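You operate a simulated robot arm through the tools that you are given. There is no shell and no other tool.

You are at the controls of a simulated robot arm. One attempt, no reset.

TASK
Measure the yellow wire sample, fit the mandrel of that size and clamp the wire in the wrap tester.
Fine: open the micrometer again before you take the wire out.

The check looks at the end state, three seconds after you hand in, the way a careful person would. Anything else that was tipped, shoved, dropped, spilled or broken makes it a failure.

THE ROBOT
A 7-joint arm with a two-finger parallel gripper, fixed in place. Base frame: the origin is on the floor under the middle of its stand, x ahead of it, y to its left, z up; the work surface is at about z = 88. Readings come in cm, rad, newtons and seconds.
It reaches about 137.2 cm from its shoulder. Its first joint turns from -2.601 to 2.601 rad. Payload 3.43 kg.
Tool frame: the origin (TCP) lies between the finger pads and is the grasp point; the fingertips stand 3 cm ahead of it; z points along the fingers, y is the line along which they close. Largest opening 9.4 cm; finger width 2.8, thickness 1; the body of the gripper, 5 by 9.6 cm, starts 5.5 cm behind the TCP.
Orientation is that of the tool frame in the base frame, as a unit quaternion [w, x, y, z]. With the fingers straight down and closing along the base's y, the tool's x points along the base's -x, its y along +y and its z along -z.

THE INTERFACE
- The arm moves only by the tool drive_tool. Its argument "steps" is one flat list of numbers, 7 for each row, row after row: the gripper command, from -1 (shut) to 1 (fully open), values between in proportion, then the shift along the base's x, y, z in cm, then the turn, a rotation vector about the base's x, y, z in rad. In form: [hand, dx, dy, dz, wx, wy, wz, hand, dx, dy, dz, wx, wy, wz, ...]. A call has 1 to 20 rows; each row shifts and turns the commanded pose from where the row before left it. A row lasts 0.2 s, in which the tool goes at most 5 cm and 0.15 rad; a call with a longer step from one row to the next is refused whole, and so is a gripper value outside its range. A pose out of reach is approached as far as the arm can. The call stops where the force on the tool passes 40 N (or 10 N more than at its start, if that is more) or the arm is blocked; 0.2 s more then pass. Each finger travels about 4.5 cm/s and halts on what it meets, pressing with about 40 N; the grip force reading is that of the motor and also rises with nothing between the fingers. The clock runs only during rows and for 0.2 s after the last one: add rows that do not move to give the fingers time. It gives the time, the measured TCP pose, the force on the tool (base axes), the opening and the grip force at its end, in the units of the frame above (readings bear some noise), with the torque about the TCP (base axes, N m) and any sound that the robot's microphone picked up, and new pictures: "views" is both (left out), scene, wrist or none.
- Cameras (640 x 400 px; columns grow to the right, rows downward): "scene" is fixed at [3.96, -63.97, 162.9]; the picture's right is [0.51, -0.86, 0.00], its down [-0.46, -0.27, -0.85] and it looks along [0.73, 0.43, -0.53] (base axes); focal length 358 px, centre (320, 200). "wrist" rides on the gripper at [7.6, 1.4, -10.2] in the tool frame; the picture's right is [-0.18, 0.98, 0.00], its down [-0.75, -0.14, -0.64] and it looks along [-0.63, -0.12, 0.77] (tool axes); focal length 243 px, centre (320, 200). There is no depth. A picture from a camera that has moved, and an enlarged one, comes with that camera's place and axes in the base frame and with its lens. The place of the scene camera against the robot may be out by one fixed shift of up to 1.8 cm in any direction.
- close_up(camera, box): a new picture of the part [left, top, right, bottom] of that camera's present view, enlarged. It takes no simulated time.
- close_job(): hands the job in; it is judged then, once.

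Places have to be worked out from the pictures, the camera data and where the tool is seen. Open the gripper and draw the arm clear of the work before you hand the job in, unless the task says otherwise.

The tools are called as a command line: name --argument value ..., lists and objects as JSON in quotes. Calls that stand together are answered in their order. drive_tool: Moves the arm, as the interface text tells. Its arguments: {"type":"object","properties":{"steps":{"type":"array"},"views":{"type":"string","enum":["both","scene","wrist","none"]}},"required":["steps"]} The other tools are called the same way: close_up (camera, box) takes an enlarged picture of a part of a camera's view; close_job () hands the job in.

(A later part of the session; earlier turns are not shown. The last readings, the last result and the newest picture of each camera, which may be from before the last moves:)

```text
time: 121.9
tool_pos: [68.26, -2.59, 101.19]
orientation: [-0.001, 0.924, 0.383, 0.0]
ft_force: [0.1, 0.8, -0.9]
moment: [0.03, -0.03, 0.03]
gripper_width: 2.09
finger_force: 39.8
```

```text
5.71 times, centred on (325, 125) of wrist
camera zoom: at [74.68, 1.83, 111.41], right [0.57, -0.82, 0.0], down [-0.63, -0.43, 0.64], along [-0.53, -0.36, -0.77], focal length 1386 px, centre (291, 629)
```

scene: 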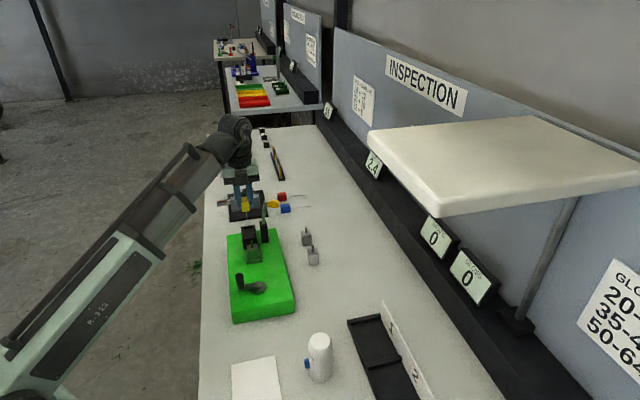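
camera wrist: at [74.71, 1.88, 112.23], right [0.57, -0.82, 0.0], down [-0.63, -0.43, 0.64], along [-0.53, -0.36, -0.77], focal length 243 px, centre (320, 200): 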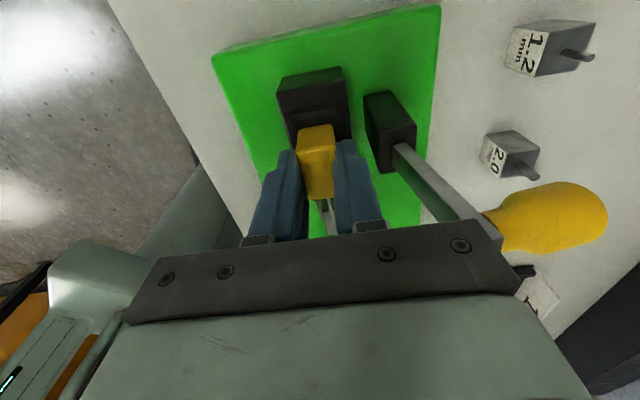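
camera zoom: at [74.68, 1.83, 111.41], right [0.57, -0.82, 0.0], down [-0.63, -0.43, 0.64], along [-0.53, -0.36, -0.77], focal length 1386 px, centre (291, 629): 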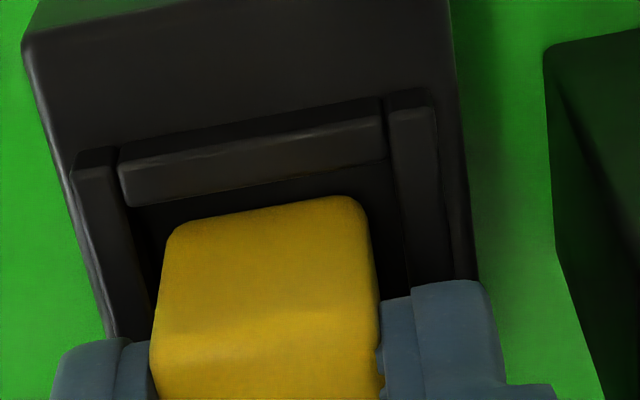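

drive_tool --steps '[-1, 0, 0, -0.15, 0, 0, 0, -1, 0, 0, -0.15, 0, 0, 0, -1, 0, 0, 0, 0, 0, 0]' --views "none"

close_up --camera "scene" --box '[248, 232, 268, 250]'

```text
time: 122.7
tool_pos: [68.17, -2.44, 101.01]
orientation: [0.0, 0.924, 0.383, 0.001]
ft_force: [1.3, 2.8, 17.2]
moment: [0.05, 0.04, 0.0]
gripper_width: 2.08
finger_force: 40.0
```

```text
16.00 times, centred on (258, 241) of scene
camera zoom: at [3.96, -63.97, 162.9], right [0.51, -0.86, 0.0], down [-0.46, -0.27, -0.85], along [0.73, 0.43, -0.53], focal length 5731 px, centre (1312, -456)
```

zoom: 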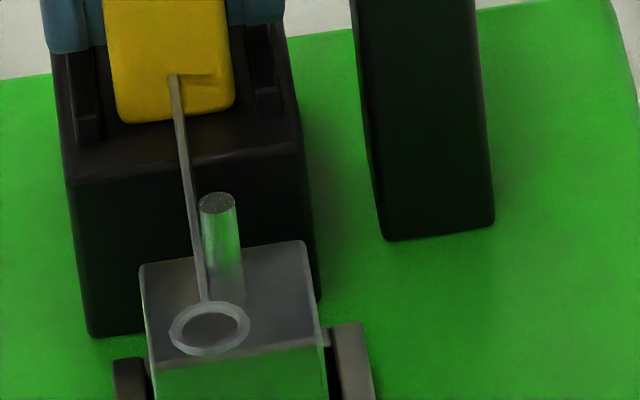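

It is seated on the tray floor (17 N, no moment). I ease up 0.1 cm and release.

drive_tool --steps '[-1, 0, 0, 0.1, 0, 0, 0, -1, 0, 0, 0, 0, 0, 0, -0.5, 0, 0, 0, 0, 0, 0, -0.35, 0, 0, 0, 0, 0, 0, -0.3, 0, 0, 0, 0, 0, 0, -0.3, 0, 0, 0, 0, 0, 0]' --views "wrist"

close_up --camera "scene" --box '[248, 232, 268, 250]'

close_up --camera "wrist" --box '[250, 90, 390, 240]'

```text
time: 124.1
tool_pos: [68.29, -2.54, 101.06]
orientation: [-0.001, 0.924, 0.382, 0.0]
ft_force: [-0.5, -0.1, 0.3]
moment: [0.0, 0.01, 0.02]
gripper_width: 3.29
finger_force: 0.0
camera wrist: at [74.72, 1.82, 111.23], right [0.57, -0.82, 0.0], down [-0.63, -0.43, 0.64], along [-0.53, -0.36, -0.77], focal length 243 px, centre (320, 200)
```

wrist: 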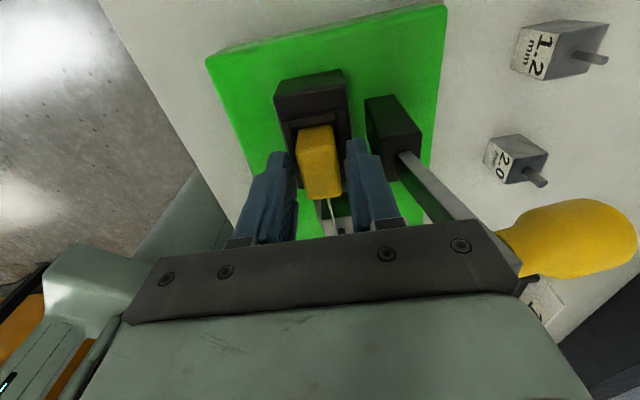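

```text
16.00 times, centred on (258, 241) of scene
camera zoom: at [3.96, -63.97, 162.9], right [0.51, -0.86, 0.0], down [-0.46, -0.27, -0.85], along [0.73, 0.43, -0.53], focal length 5731 px, centre (1312, -456)
```

zoom: 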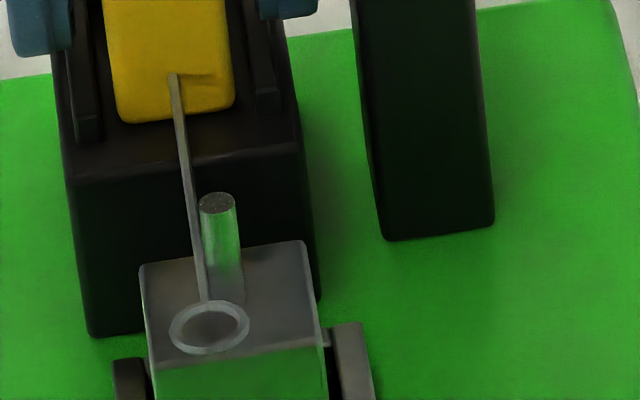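

```text
2.67 times, centred on (320, 165) of wrist
camera zoom: at [74.72, 1.82, 111.23], right [0.57, -0.82, 0.0], down [-0.63, -0.43, 0.64], along [-0.53, -0.36, -0.77], focal length 647 px, centre (320, 293)
```

zoom: 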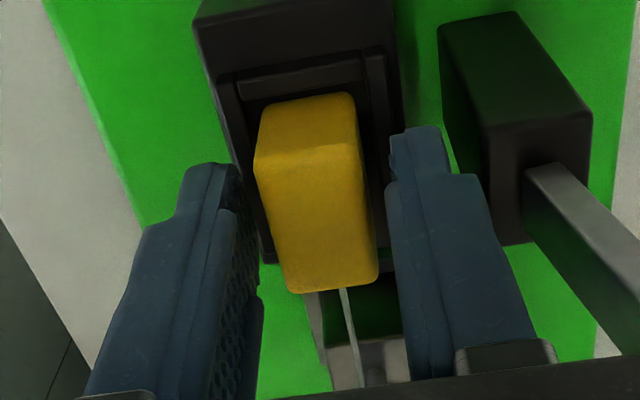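

The wire block stays in place with the wire just beside the pin. I rise clear, then will go over the lever's outer side to push it closed.

drive_tool --steps '[-0.3, 0, 0, 0.4, 0, 0, 0, -0.3, 0, 0, 1, 0, 0, 0, -0.3, 0, 0, 2, 0, 0, 0, -0.3, 0, 0, 2.5, 0, 0, 0, -0.3, 0, 0, 2.5, 0, 0, 0, -0.5, 0, 0, 1.2, 0, 0, 0, -0.8, 0, 0, 0.4, 0, 0, 0, -0.9, 0, 0, 0, 0, 0, 0]' --views "both"

close_up --camera "wrist" --box '[230, 20, 510, 230]'

close_up --camera "scene" --box '[225, 190, 305, 270]'

```text
time: 125.9
tool_pos: [68.24, -2.46, 110.39]
orientation: [0.001, 0.923, 0.384, 0.005]
ft_force: [0.9, 0.1, -0.5]
moment: [-0.01, 0.01, 0.02]
gripper_width: 0.46
finger_force: 0.0
out of reach, approached as far as the arm can: row 7
camera wrist: at [74.71, 1.82, 120.62], right [0.57, -0.82, 0.0], down [-0.64, -0.43, 0.64], along [-0.52, -0.36, -0.77], focal length 243 px, centre (320, 200)
```

scene: 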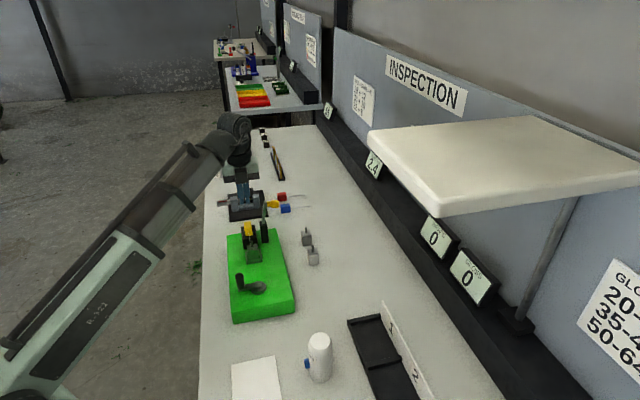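
wrist: 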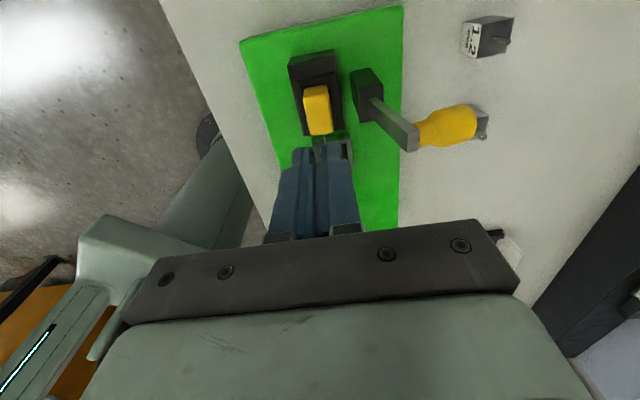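

```text
1.90 times, centred on (370, 125) of wrist
camera zoom: at [74.71, 1.82, 120.62], right [0.57, -0.82, 0.0], down [-0.64, -0.43, 0.64], along [-0.52, -0.36, -0.77], focal length 462 px, centre (225, 343)
```

zoom: 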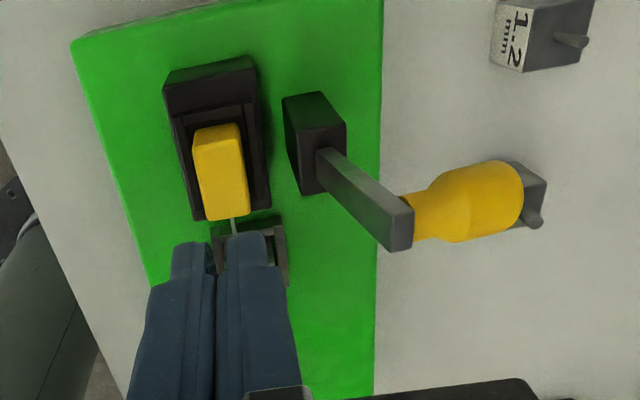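

```text
5.00 times, centred on (265, 230) of scene
camera zoom: at [3.96, -63.97, 162.9], right [0.51, -0.86, 0.0], down [-0.46, -0.27, -0.85], along [0.73, 0.43, -0.53], focal length 1791 px, centre (595, 50)
```

zoom: 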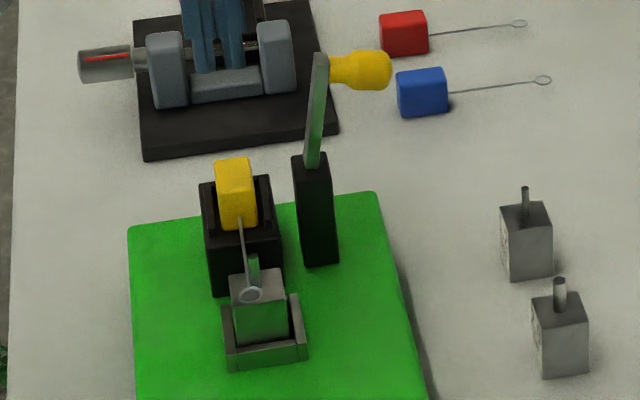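

Reach limit at z≈110.4 here, so instead of crossing over the lever I go around: away along the bench, out past the knob's end, then come back alongside.

drive_tool --steps '[-1, 0.8, 0.8, 0, 0, 0, 0, -1, 1.4, 1.4, 0, 0, 0, 0, -1, 1.3, 1.3, 0, 0, 0, 0, -1, 1.2, -0.6, 0, 0, 0, 0, -1, 1.7, -1.7, 0, 0, 0, 0, -1, 1.8, -1.8, 0, 0, 0, 0, -1, 1.8, -1.8, 0, 0, 0, 0, -1, 1.8, -1.8, 0, 0, 0, 0, -1, 0.9, -0.9, 0, 0, 0, 0, -1, 0, 0, 0, 0, 0, 0]' --views "both"

close_up --camera "wrist" --box '[160, 60, 440, 240]'

close_up --camera "scene" --box '[225, 170, 325, 270]'

```text
time: 128.1
tool_pos: [81.0, -7.58, 110.41]
orientation: [-0.001, 0.924, 0.383, 0.0]
ft_force: [-0.4, -0.2, -0.5]
moment: [-0.02, 0.0, -0.02]
gripper_width: 0.01
finger_force: 33.2
camera wrist: at [87.53, -3.32, 120.56], right [0.57, -0.82, 0.0], down [-0.63, -0.43, 0.64], along [-0.53, -0.36, -0.77], focal length 243 px, centre (320, 200)
```

scene: 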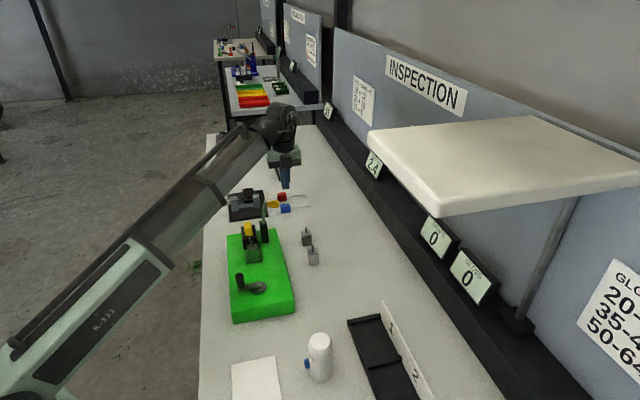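
wrist: 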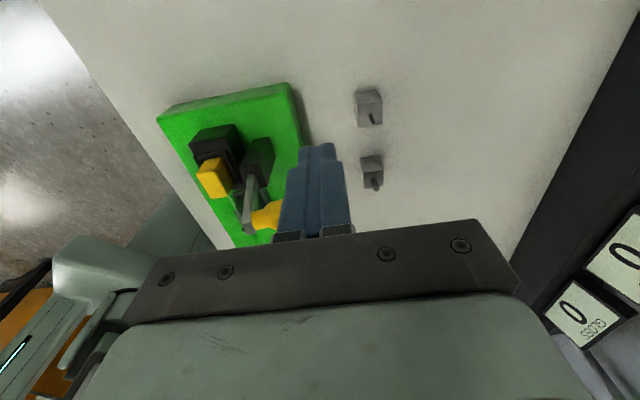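

```text
2.22 times, centred on (300, 150) of wrist
camera zoom: at [87.53, -3.32, 120.56], right [0.57, -0.82, 0.0], down [-0.63, -0.43, 0.64], along [-0.53, -0.36, -0.77], focal length 539 px, centre (364, 311)
```

zoom: 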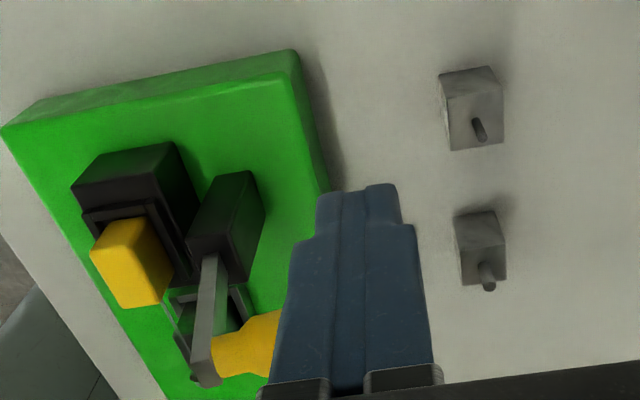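

```text
4.00 times, centred on (275, 220) of scene
camera zoom: at [3.96, -63.97, 162.9], right [0.51, -0.86, 0.0], down [-0.46, -0.27, -0.85], along [0.73, 0.43, -0.53], focal length 1433 px, centre (500, 120)
```

zoom: 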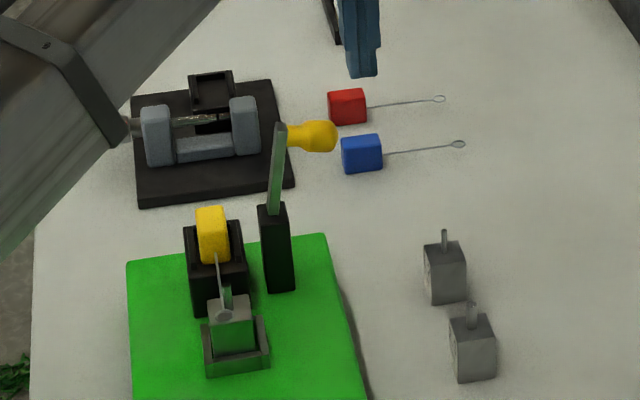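

The knob is at s≈46.2, its end at t≈60.3; my closed fingers are at t≈62.6. I lower to put the tips at z≈103.8 and come alongside the knob's end.

drive_tool --steps '[-1, 0, 0, -1, 0, 0, 0, -1, 0, 0, -1.6, 0, 0, 0, -1, 0, 0, -1, 0, 0, 0, -1, -0.7, -0.7, 0, 0, 0, 0, -1, -1.3, -1.3, 0, 0, 0, 0, -1, -1.3, -1.3, 0, 0, 0, 0, -1, -0.7, -0.7, 0, 0, 0, 0, -1, 0, 0, 0, 0, 0, 0]' --views "both"

close_up --camera "wrist" --box '[160, 60, 440, 240]'

close_up --camera "scene" --box '[225, 170, 325, 270]'

```text
time: 129.9
tool_pos: [77.08, -11.58, 106.77]
orientation: [-0.001, 0.924, 0.382, 0.0]
ft_force: [-0.5, -0.2, -1.5]
moment: [-0.01, -0.03, 0.0]
gripper_width: 0.0
finger_force: 32.8
camera wrist: at [83.45, -7.3, 116.99], right [0.57, -0.82, 0.0], down [-0.63, -0.43, 0.64], along [-0.53, -0.36, -0.77], focal length 243 px, centre (320, 200)
```

scene: 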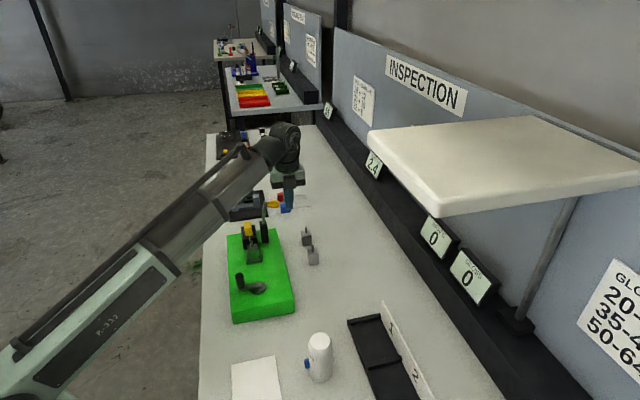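
wrist: 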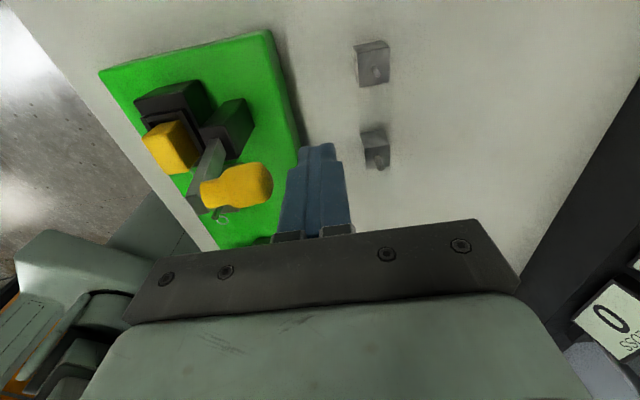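

```text
2.22 times, centred on (300, 150) of wrist
camera zoom: at [83.45, -7.3, 116.99], right [0.57, -0.82, 0.0], down [-0.63, -0.43, 0.64], along [-0.53, -0.36, -0.77], focal length 539 px, centre (364, 311)
```

zoom: 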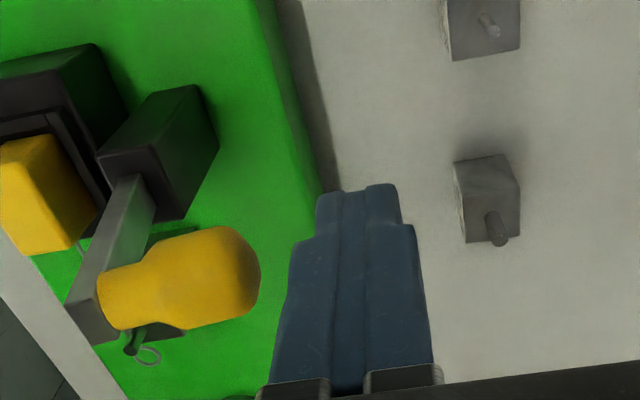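

```text
4.00 times, centred on (275, 220) of scene
camera zoom: at [3.96, -63.97, 162.9], right [0.51, -0.86, 0.0], down [-0.46, -0.27, -0.85], along [0.73, 0.43, -0.53], focal length 1433 px, centre (500, 120)
```

zoom: 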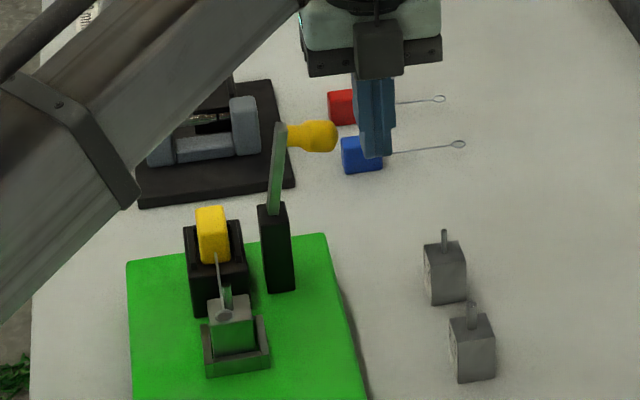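

Fingers are level with the knob, ~1.9 cm from its end. I approach and start pushing toward the front (−e2).

drive_tool --steps '[-1, -0.21, -0.21, 0, 0, 0, 0, -1, -0.5, 0.5, 0, 0, 0, 0, -1, -0.5, 0.5, 0, 0, 0, 0, -1, -0.4, 0.4, 0, 0, 0, 0, -1, -0.4, 0.4, 0, 0, 0, 0, -1, -0.4, 0.4, 0, 0, 0, 0, -1, -0.4, 0.4, 0, 0, 0, 0, -1, -0.4, 0.4, 0, 0, 0, 0, -1, 0, 0, 0, 0, 0, 0]' --views "wrist"

close_up --camera "wrist" --box '[160, 60, 440, 240]'

close_up --camera "scene" --box '[225, 170, 325, 270]'

```text
time: 131.2
tool_pos: [75.52, -10.36, 106.94]
orientation: [0.004, 0.925, 0.381, 0.002]
ft_force: [1.9, -5.7, 5.0]
moment: [0.05, 0.05, 0.05]
gripper_width: 0.01
finger_force: 32.8
stopped in row 6: the force on the tool passed its limit at 47 N (the readings are from after the stop); the commanded pose is now the measured one
camera wrist: at [81.87, -5.99, 117.23], right [0.56, -0.83, 0.01], down [-0.64, -0.43, 0.64], along [-0.53, -0.36, -0.77], focal length 243 px, centre (320, 200)
```

wrist: 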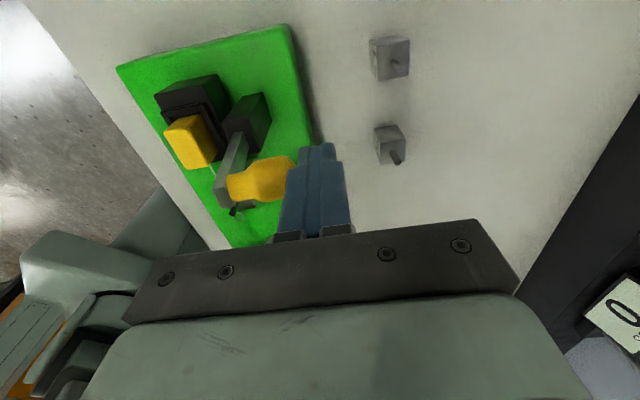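

```text
2.22 times, centred on (300, 150) of wrist
camera zoom: at [81.87, -5.99, 117.23], right [0.56, -0.83, 0.01], down [-0.64, -0.43, 0.64], along [-0.53, -0.36, -0.77], focal length 539 px, centre (364, 311)
```

zoom: 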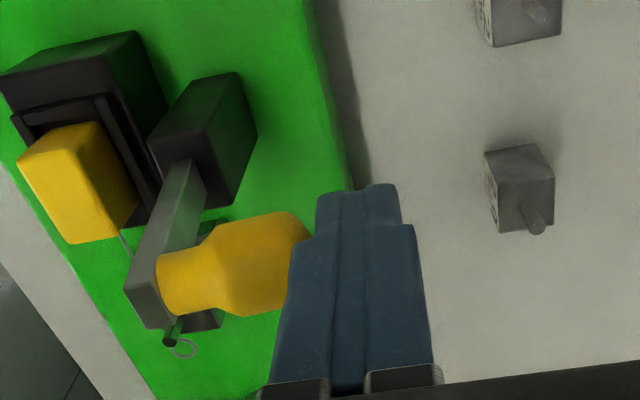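

```text
4.00 times, centred on (275, 220) of scene
camera zoom: at [3.96, -63.97, 162.9], right [0.51, -0.86, 0.0], down [-0.46, -0.27, -0.85], along [0.73, 0.43, -0.53], focal length 1433 px, centre (500, 120)
```

zoom: 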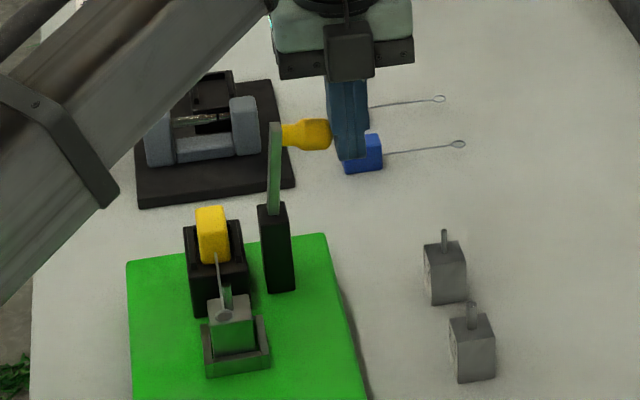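

The lever moved slightly; the stop came from impact speed. I push on more slowly.

drive_tool --steps '[-1, -0.05, 0.05, 0, 0, 0, 0, -1, -0.08, 0.08, 0, 0, 0, 0, -1, -0.1, 0.1, 0, 0, 0, 0, -1, -0.1, 0.1, 0, 0, 0, 0, -1, -0.1, 0.1, 0, 0, 0, 0, -1, -0.1, 0.1, 0, 0, 0, 0, -1, -0.1, 0.1, 0, 0, 0, 0, -1, -0.1, 0.1, 0, 0, 0, 0, -1, -0.1, 0.1, 0, 0, 0, 0, -1, -0.1, 0.1, 0, 0, 0, 0]' --views "none"

close_up --camera "scene" --box '[225, 170, 325, 270]'

```text
time: 132.2
tool_pos: [75.33, -9.98, 107.14]
orientation: [0.006, 0.924, 0.381, 0.004]
ft_force: [2.1, -4.9, 5.5]
moment: [0.02, 0.01, 0.04]
gripper_width: 0.0
finger_force: 33.2
stopped in row 5: the force on the tool passed its limit at 42 N (the readings are from after the stop); the commanded pose is now the measured one
```

```text
4.00 times, centred on (275, 220) of scene
camera zoom: at [3.96, -63.97, 162.9], right [0.51, -0.86, 0.0], down [-0.46, -0.27, -0.85], along [0.73, 0.43, -0.53], focal length 1433 px, centre (500, 120)
```

zoom: 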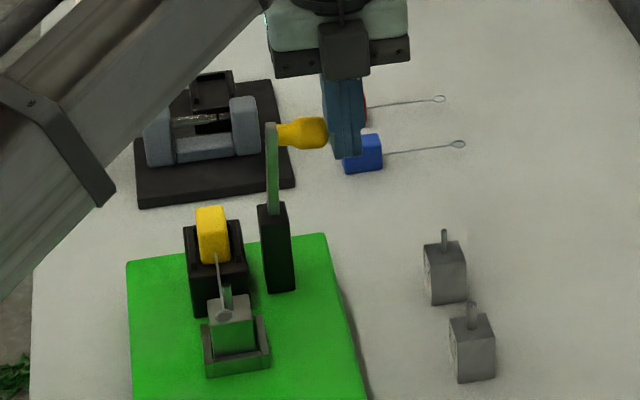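

The knob end slides up the finger, so plain horizontal pushing nearly jams by friction. Instead I follow the knob end's arc (up and toward the front) around the pivot (≈t 54.7, z 99.6).

drive_tool --steps '[-1, -0.09, 0.09, 0.12, 0.008, 0.012, 0.003, -1, -0.187, 0.187, 0.235, 0, 0, 0, -1, -0.195, 0.195, 0.222, 0, 0, 0, -1, -0.204, 0.204, 0.206, 0, 0, 0, -1, -0.211, 0.211, 0.192, 0, 0, 0, -1, -0.218, 0.218, 0.175, 0, 0, 0, -1, -0.223, 0.223, 0.159, 0, 0, 0, -1, 0, 0, 0, 0, 0, 0]' --views "none"

close_up --camera "scene" --box '[225, 170, 325, 270]'

close_up --camera "wrist" --box '[160, 60, 440, 240]'

```text
time: 134.0
tool_pos: [73.97, -8.6, 108.46]
orientation: [-0.002, 0.924, 0.382, 0.0]
ft_force: [-0.2, -0.2, -1.0]
moment: [0.03, 0.03, 0.0]
gripper_width: 0.02
finger_force: 32.6
```

```text
4.00 times, centred on (275, 220) of scene
camera zoom: at [3.96, -63.97, 162.9], right [0.51, -0.86, 0.0], down [-0.46, -0.27, -0.85], along [0.73, 0.43, -0.53], focal length 1433 px, centre (500, 120)
```

zoom: 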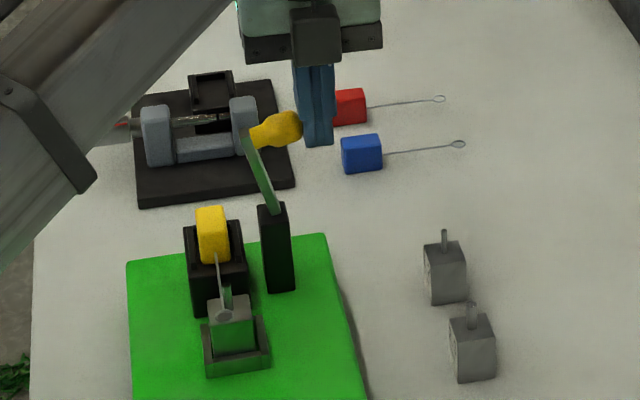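

```text
2.22 times, centred on (300, 150) of wrist
camera zoom: at [80.42, -4.38, 118.67], right [0.56, -0.83, 0.0], down [-0.63, -0.43, 0.64], along [-0.53, -0.36, -0.77], focal length 539 px, centre (364, 311)
```

zoom: 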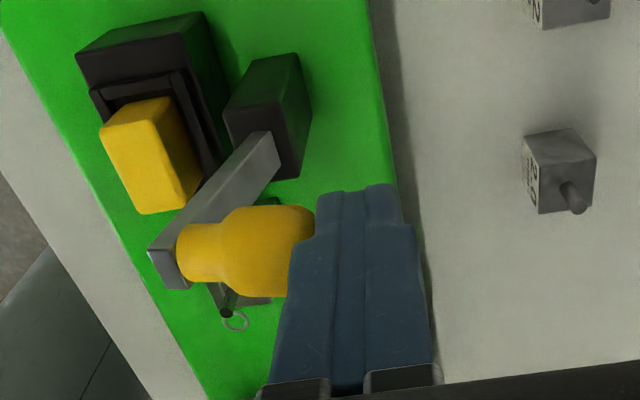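

That works: the lever is ~20° past vertical with almost no force. Continue along the arc.

drive_tool --steps '[-1, -0.12, 0.12, 0.07, 0, 0, 0, -1, -0.233, 0.233, 0.131, 0, 0, 0, -1, -0.238, 0.238, 0.114, 0, 0, 0, -1, -0.241, 0.241, 0.095, 0, 0, 0, -1, -0.244, 0.244, 0.078, 0, 0, 0, -1, -0.247, 0.247, 0.06, 0, 0, 0, -1, -0.249, 0.249, 0.041, 0, 0, 0, -1, -0.25, 0.25, 0.023, 0, 0, 0, -1, -0.25, 0.25, 0.004, 0, 0, 0, -1, -0.25, 0.25, -0.014, 0, 0, 0, -1, -0.25, 0.25, -0.033, 0, 0, 0, -1, -0.247, 0.247, -0.051, 0, 0, 0, -1, 0, 0, 0, 0, 0, 0]' --views "none"

close_up --camera "scene" --box '[225, 170, 325, 270]'

close_up --camera "wrist" --box '[160, 60, 440, 240]'

```text
time: 136.8
tool_pos: [71.23, -5.69, 108.9]
orientation: [-0.002, 0.924, 0.383, 0.0]
ft_force: [-0.3, 0.1, 0.6]
moment: [0.01, 0.02, 0.06]
gripper_width: 0.0
finger_force: 33.1
```

```text
4.00 times, centred on (275, 220) of scene
camera zoom: at [3.96, -63.97, 162.9], right [0.51, -0.86, 0.0], down [-0.46, -0.27, -0.85], along [0.73, 0.43, -0.53], focal length 1433 px, centre (500, 120)
```

zoom: 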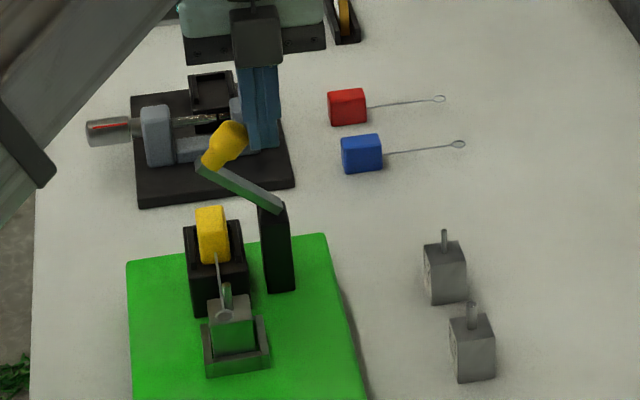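

```text
2.22 times, centred on (300, 150) of wrist
camera zoom: at [77.62, -1.6, 119.14], right [0.56, -0.83, 0.0], down [-0.63, -0.43, 0.64], along [-0.53, -0.36, -0.77], focal length 539 px, centre (364, 311)
```

zoom: 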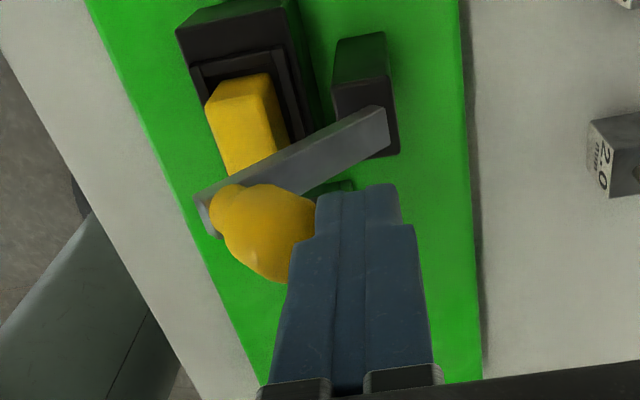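

Lever at ~55°. Continue, lowering the fingertips a bit more so they stay on the knob's side.

drive_tool --steps '[-1, -0.12, 0.12, -0.08, 0, 0, 0, -1, -0.244, 0.244, -0.177, 0, 0, 0, -1, -0.242, 0.242, -0.195, 0, 0, 0, -1, -0.237, 0.237, -0.212, 0, 0, 0, -1, -0.233, 0.233, -0.23, 0, 0, 0, -1, -0.228, 0.228, -0.247, 0, 0, 0, -1, -0.222, 0.222, -0.263, 0, 0, 0, -1, -0.216, 0.216, -0.28, 0, 0, 0, -1, 0, 0, 0, 0, 0, 0]' --views "none"

close_up --camera "scene" --box '[225, 170, 325, 270]'

close_up --camera "wrist" --box '[160, 60, 440, 240]'

```text
time: 138.8
tool_pos: [69.38, -4.28, 107.27]
orientation: [-0.001, 0.924, 0.383, 0.0]
ft_force: [-0.5, -1.2, 0.0]
moment: [0.0, 0.03, -0.04]
gripper_width: 0.04
finger_force: 33.1
```

```text
4.00 times, centred on (275, 220) of scene
camera zoom: at [3.96, -63.97, 162.9], right [0.51, -0.86, 0.0], down [-0.46, -0.27, -0.85], along [0.73, 0.43, -0.53], focal length 1433 px, centre (500, 120)
```

zoom: 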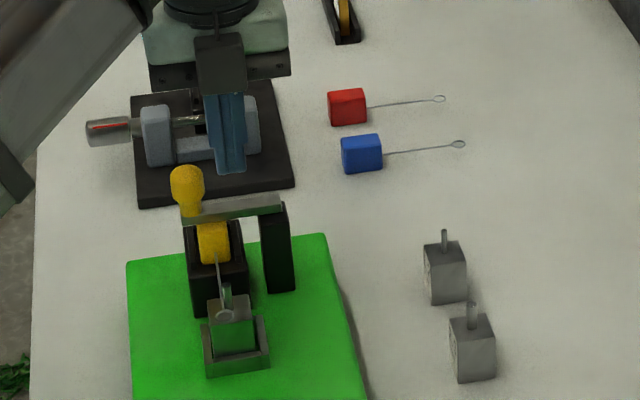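

```text
2.22 times, centred on (300, 150) of wrist
camera zoom: at [75.78, 0.12, 117.47], right [0.56, -0.83, 0.0], down [-0.63, -0.43, 0.64], along [-0.53, -0.36, -0.77], focal length 539 px, centre (364, 311)
```

zoom: 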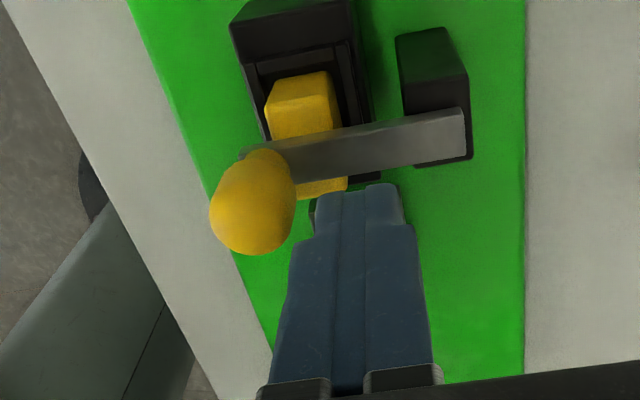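

The lever has swung down onto the block by itself. I inspect closely.

close_up --camera "scene" --box '[240, 205, 285, 250]'

close_up --camera "scene" --box '[245, 215, 270, 238]'

close_up --camera "scene" --box '[248, 230, 268, 250]'

```text
8.89 times, centred on (262, 228) of scene
camera zoom: at [3.96, -63.97, 162.9], right [0.51, -0.86, 0.0], down [-0.46, -0.27, -0.85], along [0.73, 0.43, -0.53], focal length 3184 px, centre (831, -44)
```

zoom: 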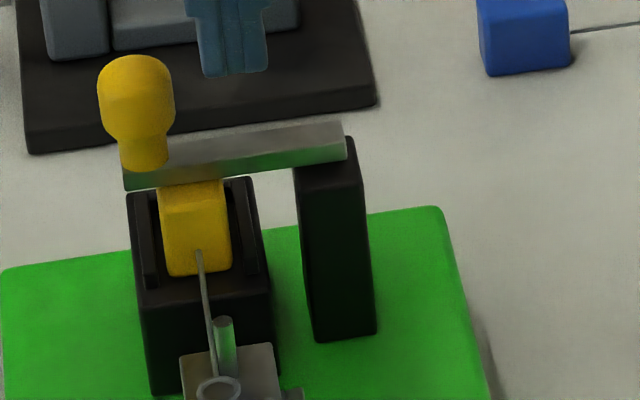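

```text
16.00 times, centred on (258, 226) of scene
camera zoom: at [3.96, -63.97, 162.9], right [0.51, -0.86, 0.0], down [-0.46, -0.27, -0.85], along [0.73, 0.43, -0.53], focal length 5731 px, centre (1320, -224)
```

zoom: 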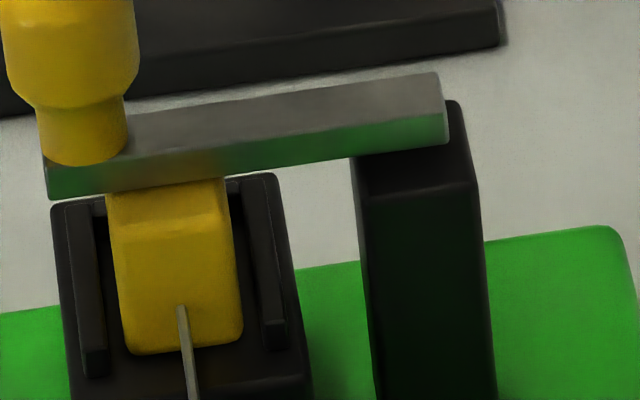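

```text
16.00 times, centred on (258, 240) of scene
camera zoom: at [3.96, -63.97, 162.9], right [0.51, -0.86, 0.0], down [-0.46, -0.27, -0.85], along [0.73, 0.43, -0.53], focal length 5731 px, centre (1312, -440)
```

zoom: 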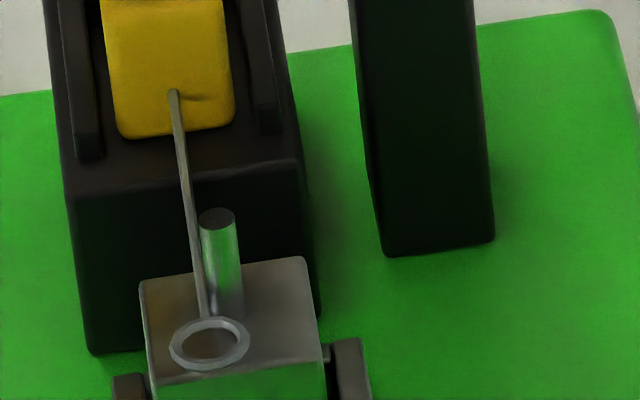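

The lever lies level across the block, wire straight beside the pin. To make sure it is fully home, I press lightly on the lever over the block: first move above it, then lower slowly.

drive_tool --steps '[-1, -0.3, 0.3, 0, 0, 0, 0, -1, -0.35, 0.35, 0, 0, 0, 0, -1, -0.2, 0.2, -0.3, 0, 0, 0, -1, 0, 0, -0.8, 0, 0, 0, -1, 0, 0, -0.9, 0, 0, 0, -1, 0, 0, -0.6, 0, 0, 0, -1, 0, 0, -0.3, 0, 0, 0, -1, 0, 0, -0.2, 0, 0, 0, -1, 0, 0, 0, 0, 0, 0]' --views "wrist"

close_up --camera "scene" --box '[235, 195, 285, 245]'

close_up --camera "wrist" --box '[200, 60, 420, 240]'

```text
time: 140.8
tool_pos: [68.6, -3.33, 104.54]
orientation: [-0.001, 0.924, 0.382, 0.002]
ft_force: [-1.5, -4.5, 18.0]
moment: [0.19, 0.13, 0.09]
gripper_width: 0.01
finger_force: 32.6
stopped in row 9: the force on the tool passed its limit at 41 N (the readings are from after the stop); the commanded pose is now the measured one
camera wrist: at [75.02, 0.92, 114.61], right [0.56, -0.83, 0.0], down [-0.63, -0.43, 0.64], along [-0.53, -0.36, -0.77], focal length 243 px, centre (320, 200)
```

wrist: 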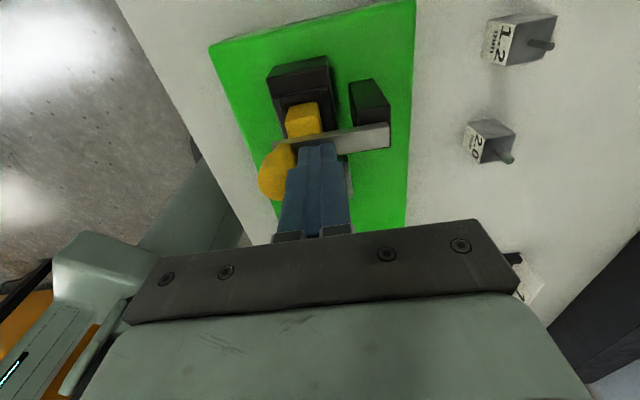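

```text
8.00 times, centred on (260, 220) of scene
camera zoom: at [3.96, -63.97, 162.9], right [0.51, -0.86, 0.0], down [-0.46, -0.27, -0.85], along [0.73, 0.43, -0.53], focal length 2866 px, centre (800, 40)
```

zoom: 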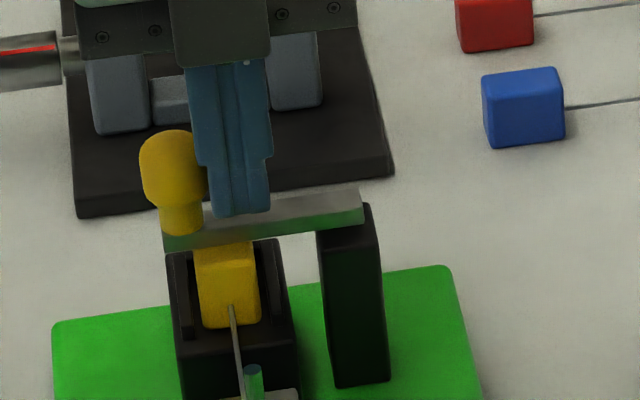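

```text
2.22 times, centred on (310, 150) of wrist
camera zoom: at [75.02, 0.92, 114.61], right [0.56, -0.83, 0.0], down [-0.63, -0.43, 0.64], along [-0.53, -0.36, -0.77], focal length 539 px, centre (342, 311)
```

zoom: 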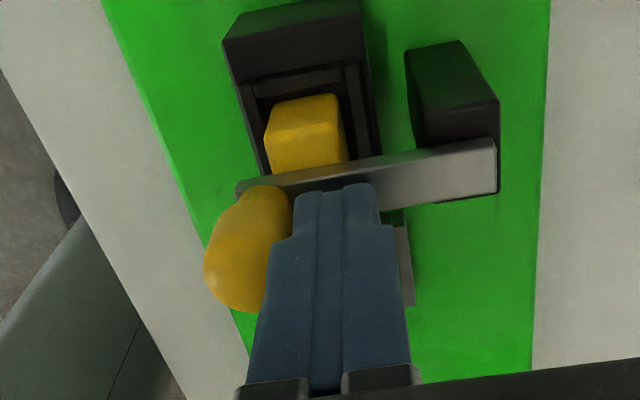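

The fingers pressed on the knob's shoulder (41 N) – the lever is firmly down on the block. I back off sideways and up, then inspect.

drive_tool --steps '[-1, 0, 0, 0.2, 0, 0, 0, -1, 0.2, -0.2, 0.3, 0, 0, 0, -1, 0.3, -0.3, 0.8, 0, 0, 0, -1, 0.5, -0.5, 1.2, 0, 0, 0, -1, 1, -0.5, 1.2, 0, 0, 0, -1, 1.5, 0.5, 1, 0, 0, 0, -1, 2, 1.5, 0, 0, 0, 0, -1, 2, 2, 0, 0, 0, 0, -1, 2, 2, 0, 0, 0, 0, -1, 2, 2, 0, 0, 0, 0, -1, 1, 1, 0, 0, 0, 0, -1, 0, 0, 0, 0, 0, 0]' --views "both"

close_up --camera "scene" --box '[235, 200, 285, 250]'

close_up --camera "wrist" --box '[200, 60, 420, 240]'

close_up --camera "scene" --box '[210, 140, 330, 320]'

```text
time: 143.3
tool_pos: [81.09, 4.15, 108.92]
orientation: [-0.001, 0.924, 0.382, 0.001]
ft_force: [0.7, 0.0, 0.3]
moment: [0.0, -0.01, -0.01]
gripper_width: 0.0
finger_force: 32.9
camera wrist: at [87.56, 8.49, 119.12], right [0.56, -0.83, 0.0], down [-0.63, -0.43, 0.64], along [-0.53, -0.36, -0.77], focal length 243 px, centre (320, 200)
```

scene: 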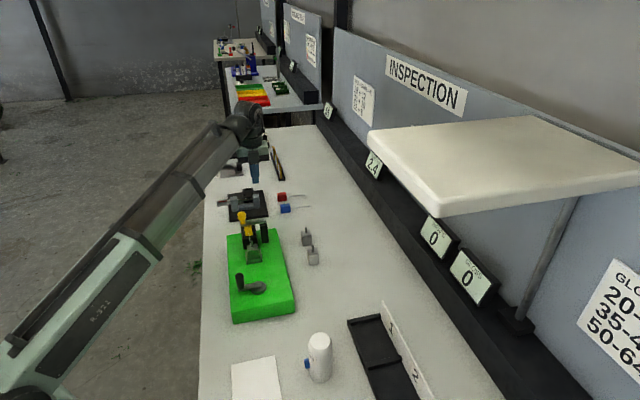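
wrist: 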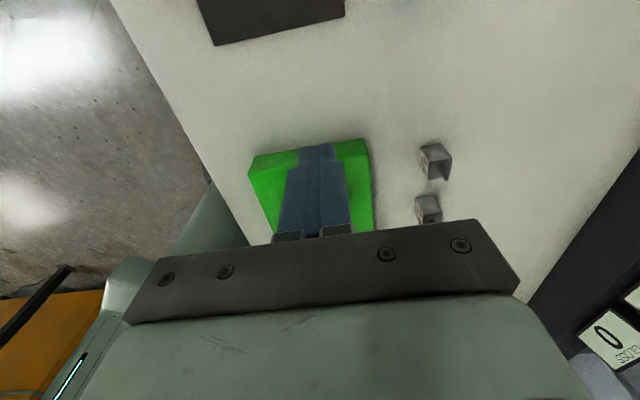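

```text
8.00 times, centred on (260, 225) of scene
camera zoom: at [3.96, -63.97, 162.9], right [0.51, -0.86, 0.0], down [-0.46, -0.27, -0.85], along [0.73, 0.43, -0.53], focal length 2866 px, centre (800, 0)
```

zoom: 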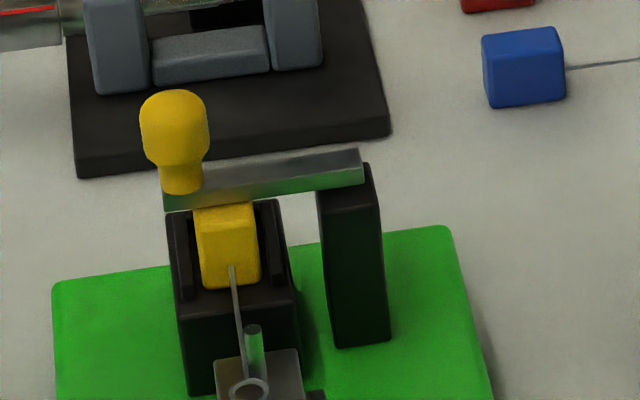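

```text
2.22 times, centred on (310, 150) of wrist
camera zoom: at [87.56, 8.49, 119.12], right [0.56, -0.83, 0.0], down [-0.63, -0.43, 0.64], along [-0.53, -0.36, -0.77], focal length 539 px, centre (342, 311)
```

zoom: 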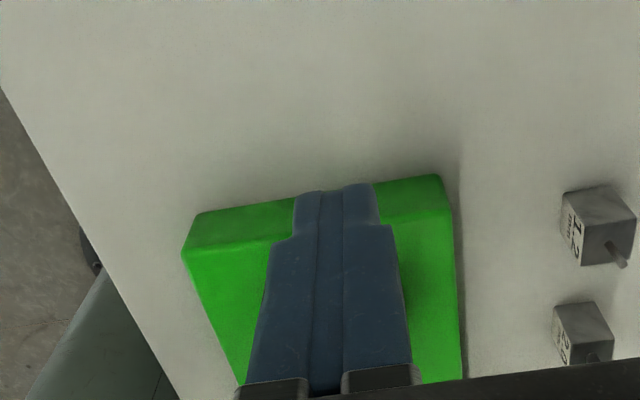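

```text
2.22 times, centred on (270, 230) of scene
camera zoom: at [3.96, -63.97, 162.9], right [0.51, -0.86, 0.0], down [-0.46, -0.27, -0.85], along [0.73, 0.43, -0.53], focal length 796 px, centre (431, 133)
```

zoom: 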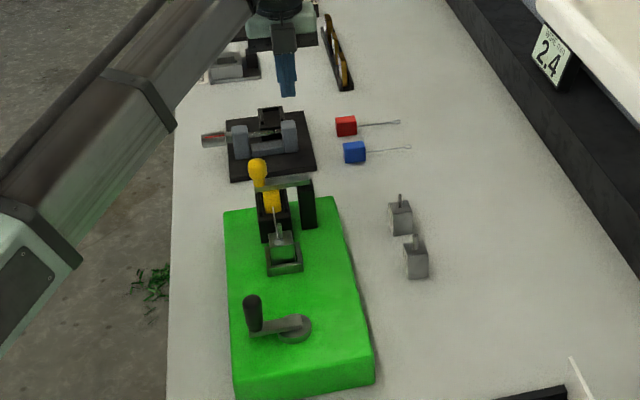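

close_up --camera "scene" --box '[246, 214, 274, 236]'

close_up --camera "scene" --box '[355, 140, 395, 190]'

close_up --camera "scene" --box '[248, 230, 268, 250]'

```text
16.00 times, centred on (260, 225) of scene
camera zoom: at [3.96, -63.97, 162.9], right [0.51, -0.86, 0.0], down [-0.46, -0.27, -0.85], along [0.73, 0.43, -0.53], focal length 5731 px, centre (1280, -200)
```

zoom: 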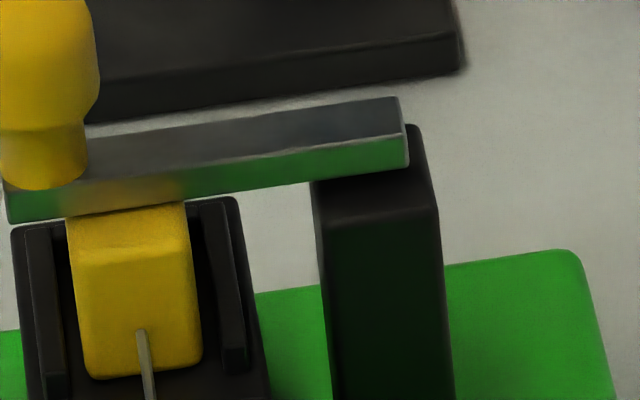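

```text
8.00 times, centred on (375, 165) of scene
camera zoom: at [3.96, -63.97, 162.9], right [0.51, -0.86, 0.0], down [-0.46, -0.27, -0.85], along [0.73, 0.43, -0.53], focal length 2866 px, centre (-120, 480)
```

zoom: 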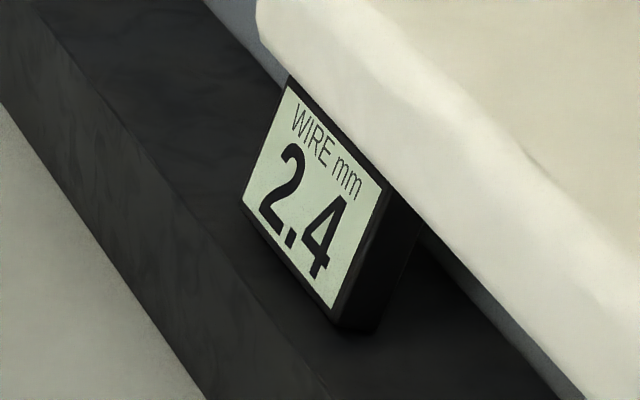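

```text
16.00 times, centred on (258, 240) of scene
camera zoom: at [3.96, -63.97, 162.9], right [0.51, -0.86, 0.0], down [-0.46, -0.27, -0.85], along [0.73, 0.43, -0.53], focal length 5731 px, centre (1312, -440)
```

zoom: 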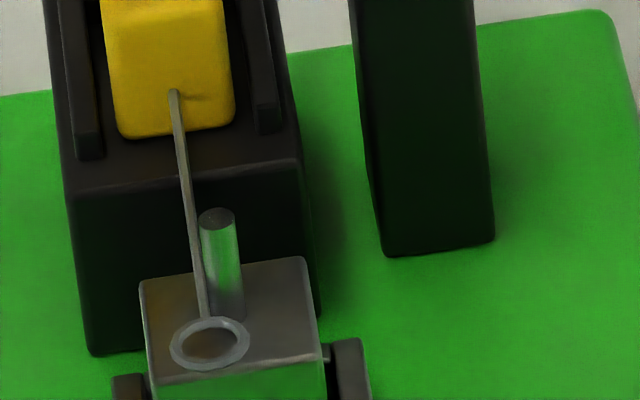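

Everything is in place; reading 2.4, mandrel and wire good. I want to confirm the lever bears on the block, so I touch the lever bar itself lightly from above between knob and post to measure its height.

drive_tool --steps '[-1, -0.8, -0.6, 0, 0, 0, 0, -1, -1.7, -1.3, 0, 0, 0, 0, -1, -2, -1.5, 0, 0, 0, 0, -1, -2, -1.5, 0, 0, 0, 0, -1, -2, -1.5, 0, 0, 0, 0, -1, -1.8, -1.3, 0, 0, 0, 0, -1, -1.07, -0.83, 0, 0, 0, 0, -1, 0, 0, -0.8, 0, 0, 0, -1, 0, 0, -1.4, 0, 0, 0, -1, 0, 0, -1.4, 0, 0, 0, -1, 0, 0, -0.8, 0, 0, 0, -1, 0, 0, 0, 0, 0, 0]' --views "wrist"

close_up --camera "wrist" --box '[200, 60, 420, 240]'

close_up --camera "scene" --box '[235, 195, 285, 245]'

```text
time: 145.9
tool_pos: [69.68, -4.29, 104.56]
orientation: [-0.002, 0.924, 0.383, 0.001]
ft_force: [0.7, 0.2, 1.1]
moment: [0.02, 0.01, -0.02]
gripper_width: 0.01
finger_force: 33.4
camera wrist: at [76.17, -0.08, 114.76], right [0.56, -0.83, 0.0], down [-0.63, -0.43, 0.64], along [-0.53, -0.36, -0.77], focal length 243 px, centre (320, 200)
```

wrist: 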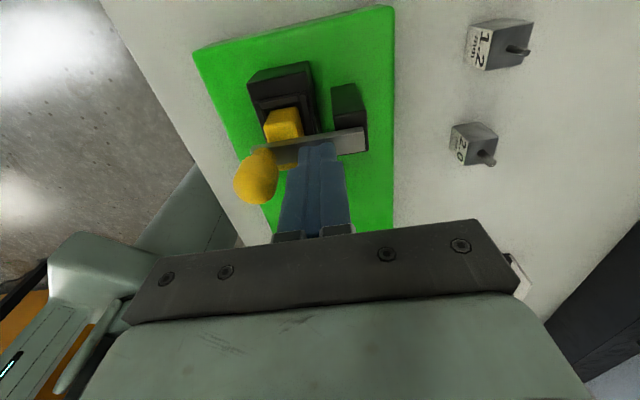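

```text
2.22 times, centred on (310, 150) of wrist
camera zoom: at [76.17, -0.08, 114.76], right [0.56, -0.83, 0.0], down [-0.63, -0.43, 0.64], along [-0.53, -0.36, -0.77], focal length 539 px, centre (342, 311)
```

zoom: 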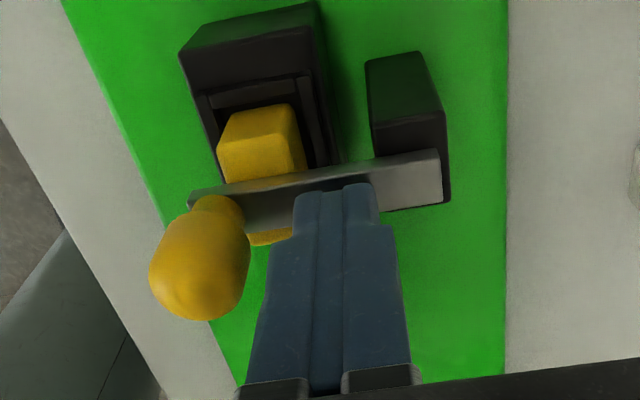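

```text
8.00 times, centred on (260, 220) of scene
camera zoom: at [3.96, -63.97, 162.9], right [0.51, -0.86, 0.0], down [-0.46, -0.27, -0.85], along [0.73, 0.43, -0.53], focal length 2866 px, centre (800, 40)
```

zoom: 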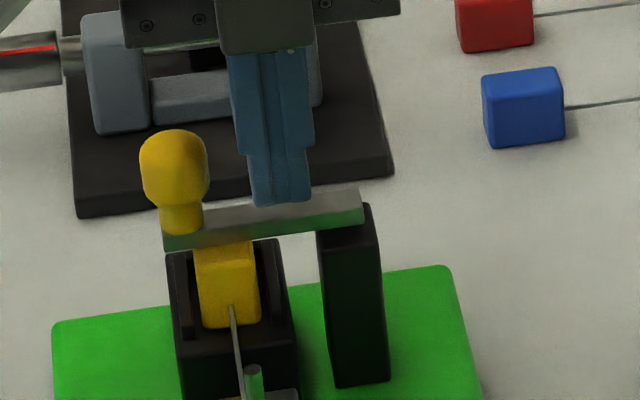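

drive_tool --steps '[-1, 0, 0, -0.15, 0, 0, 0, -1, 0, 0, -0.15, 0, 0, 0, -1, 0, 0, -0.15, 0, 0, 0, -1, 0, 0, -0.15, 0, 0, 0, -1, 0, 0, 0, 0, 0, 0]' --views "none"

```text
time: 147.2
tool_pos: [69.77, -4.32, 104.02]
orientation: [-0.002, 0.924, 0.383, 0.0]
ft_force: [0.4, 0.2, -0.3]
moment: [0.0, -0.01, -0.01]
gripper_width: 0.0
finger_force: 33.1
```

drive_tool --steps '[-1, 0, 0, -0.15, 0, 0, 0, -1, 0, 0, -0.15, 0, 0, 0, -1, 0, 0, -0.15, 0, 0, 0, -1, 0, 0, 0, 0, 0, 0]' --views "none"

```text
time: 148.2
tool_pos: [69.68, -4.38, 103.88]
orientation: [-0.001, 0.924, 0.383, 0.001]
ft_force: [-5.1, 2.9, 12.7]
moment: [0.01, 0.17, -0.04]
gripper_width: 0.0
finger_force: 33.3
stopped in row 4: the force on the tool passed its limit at 42 N (the readings are from after the stop); the commanded pose is now the measured one
```

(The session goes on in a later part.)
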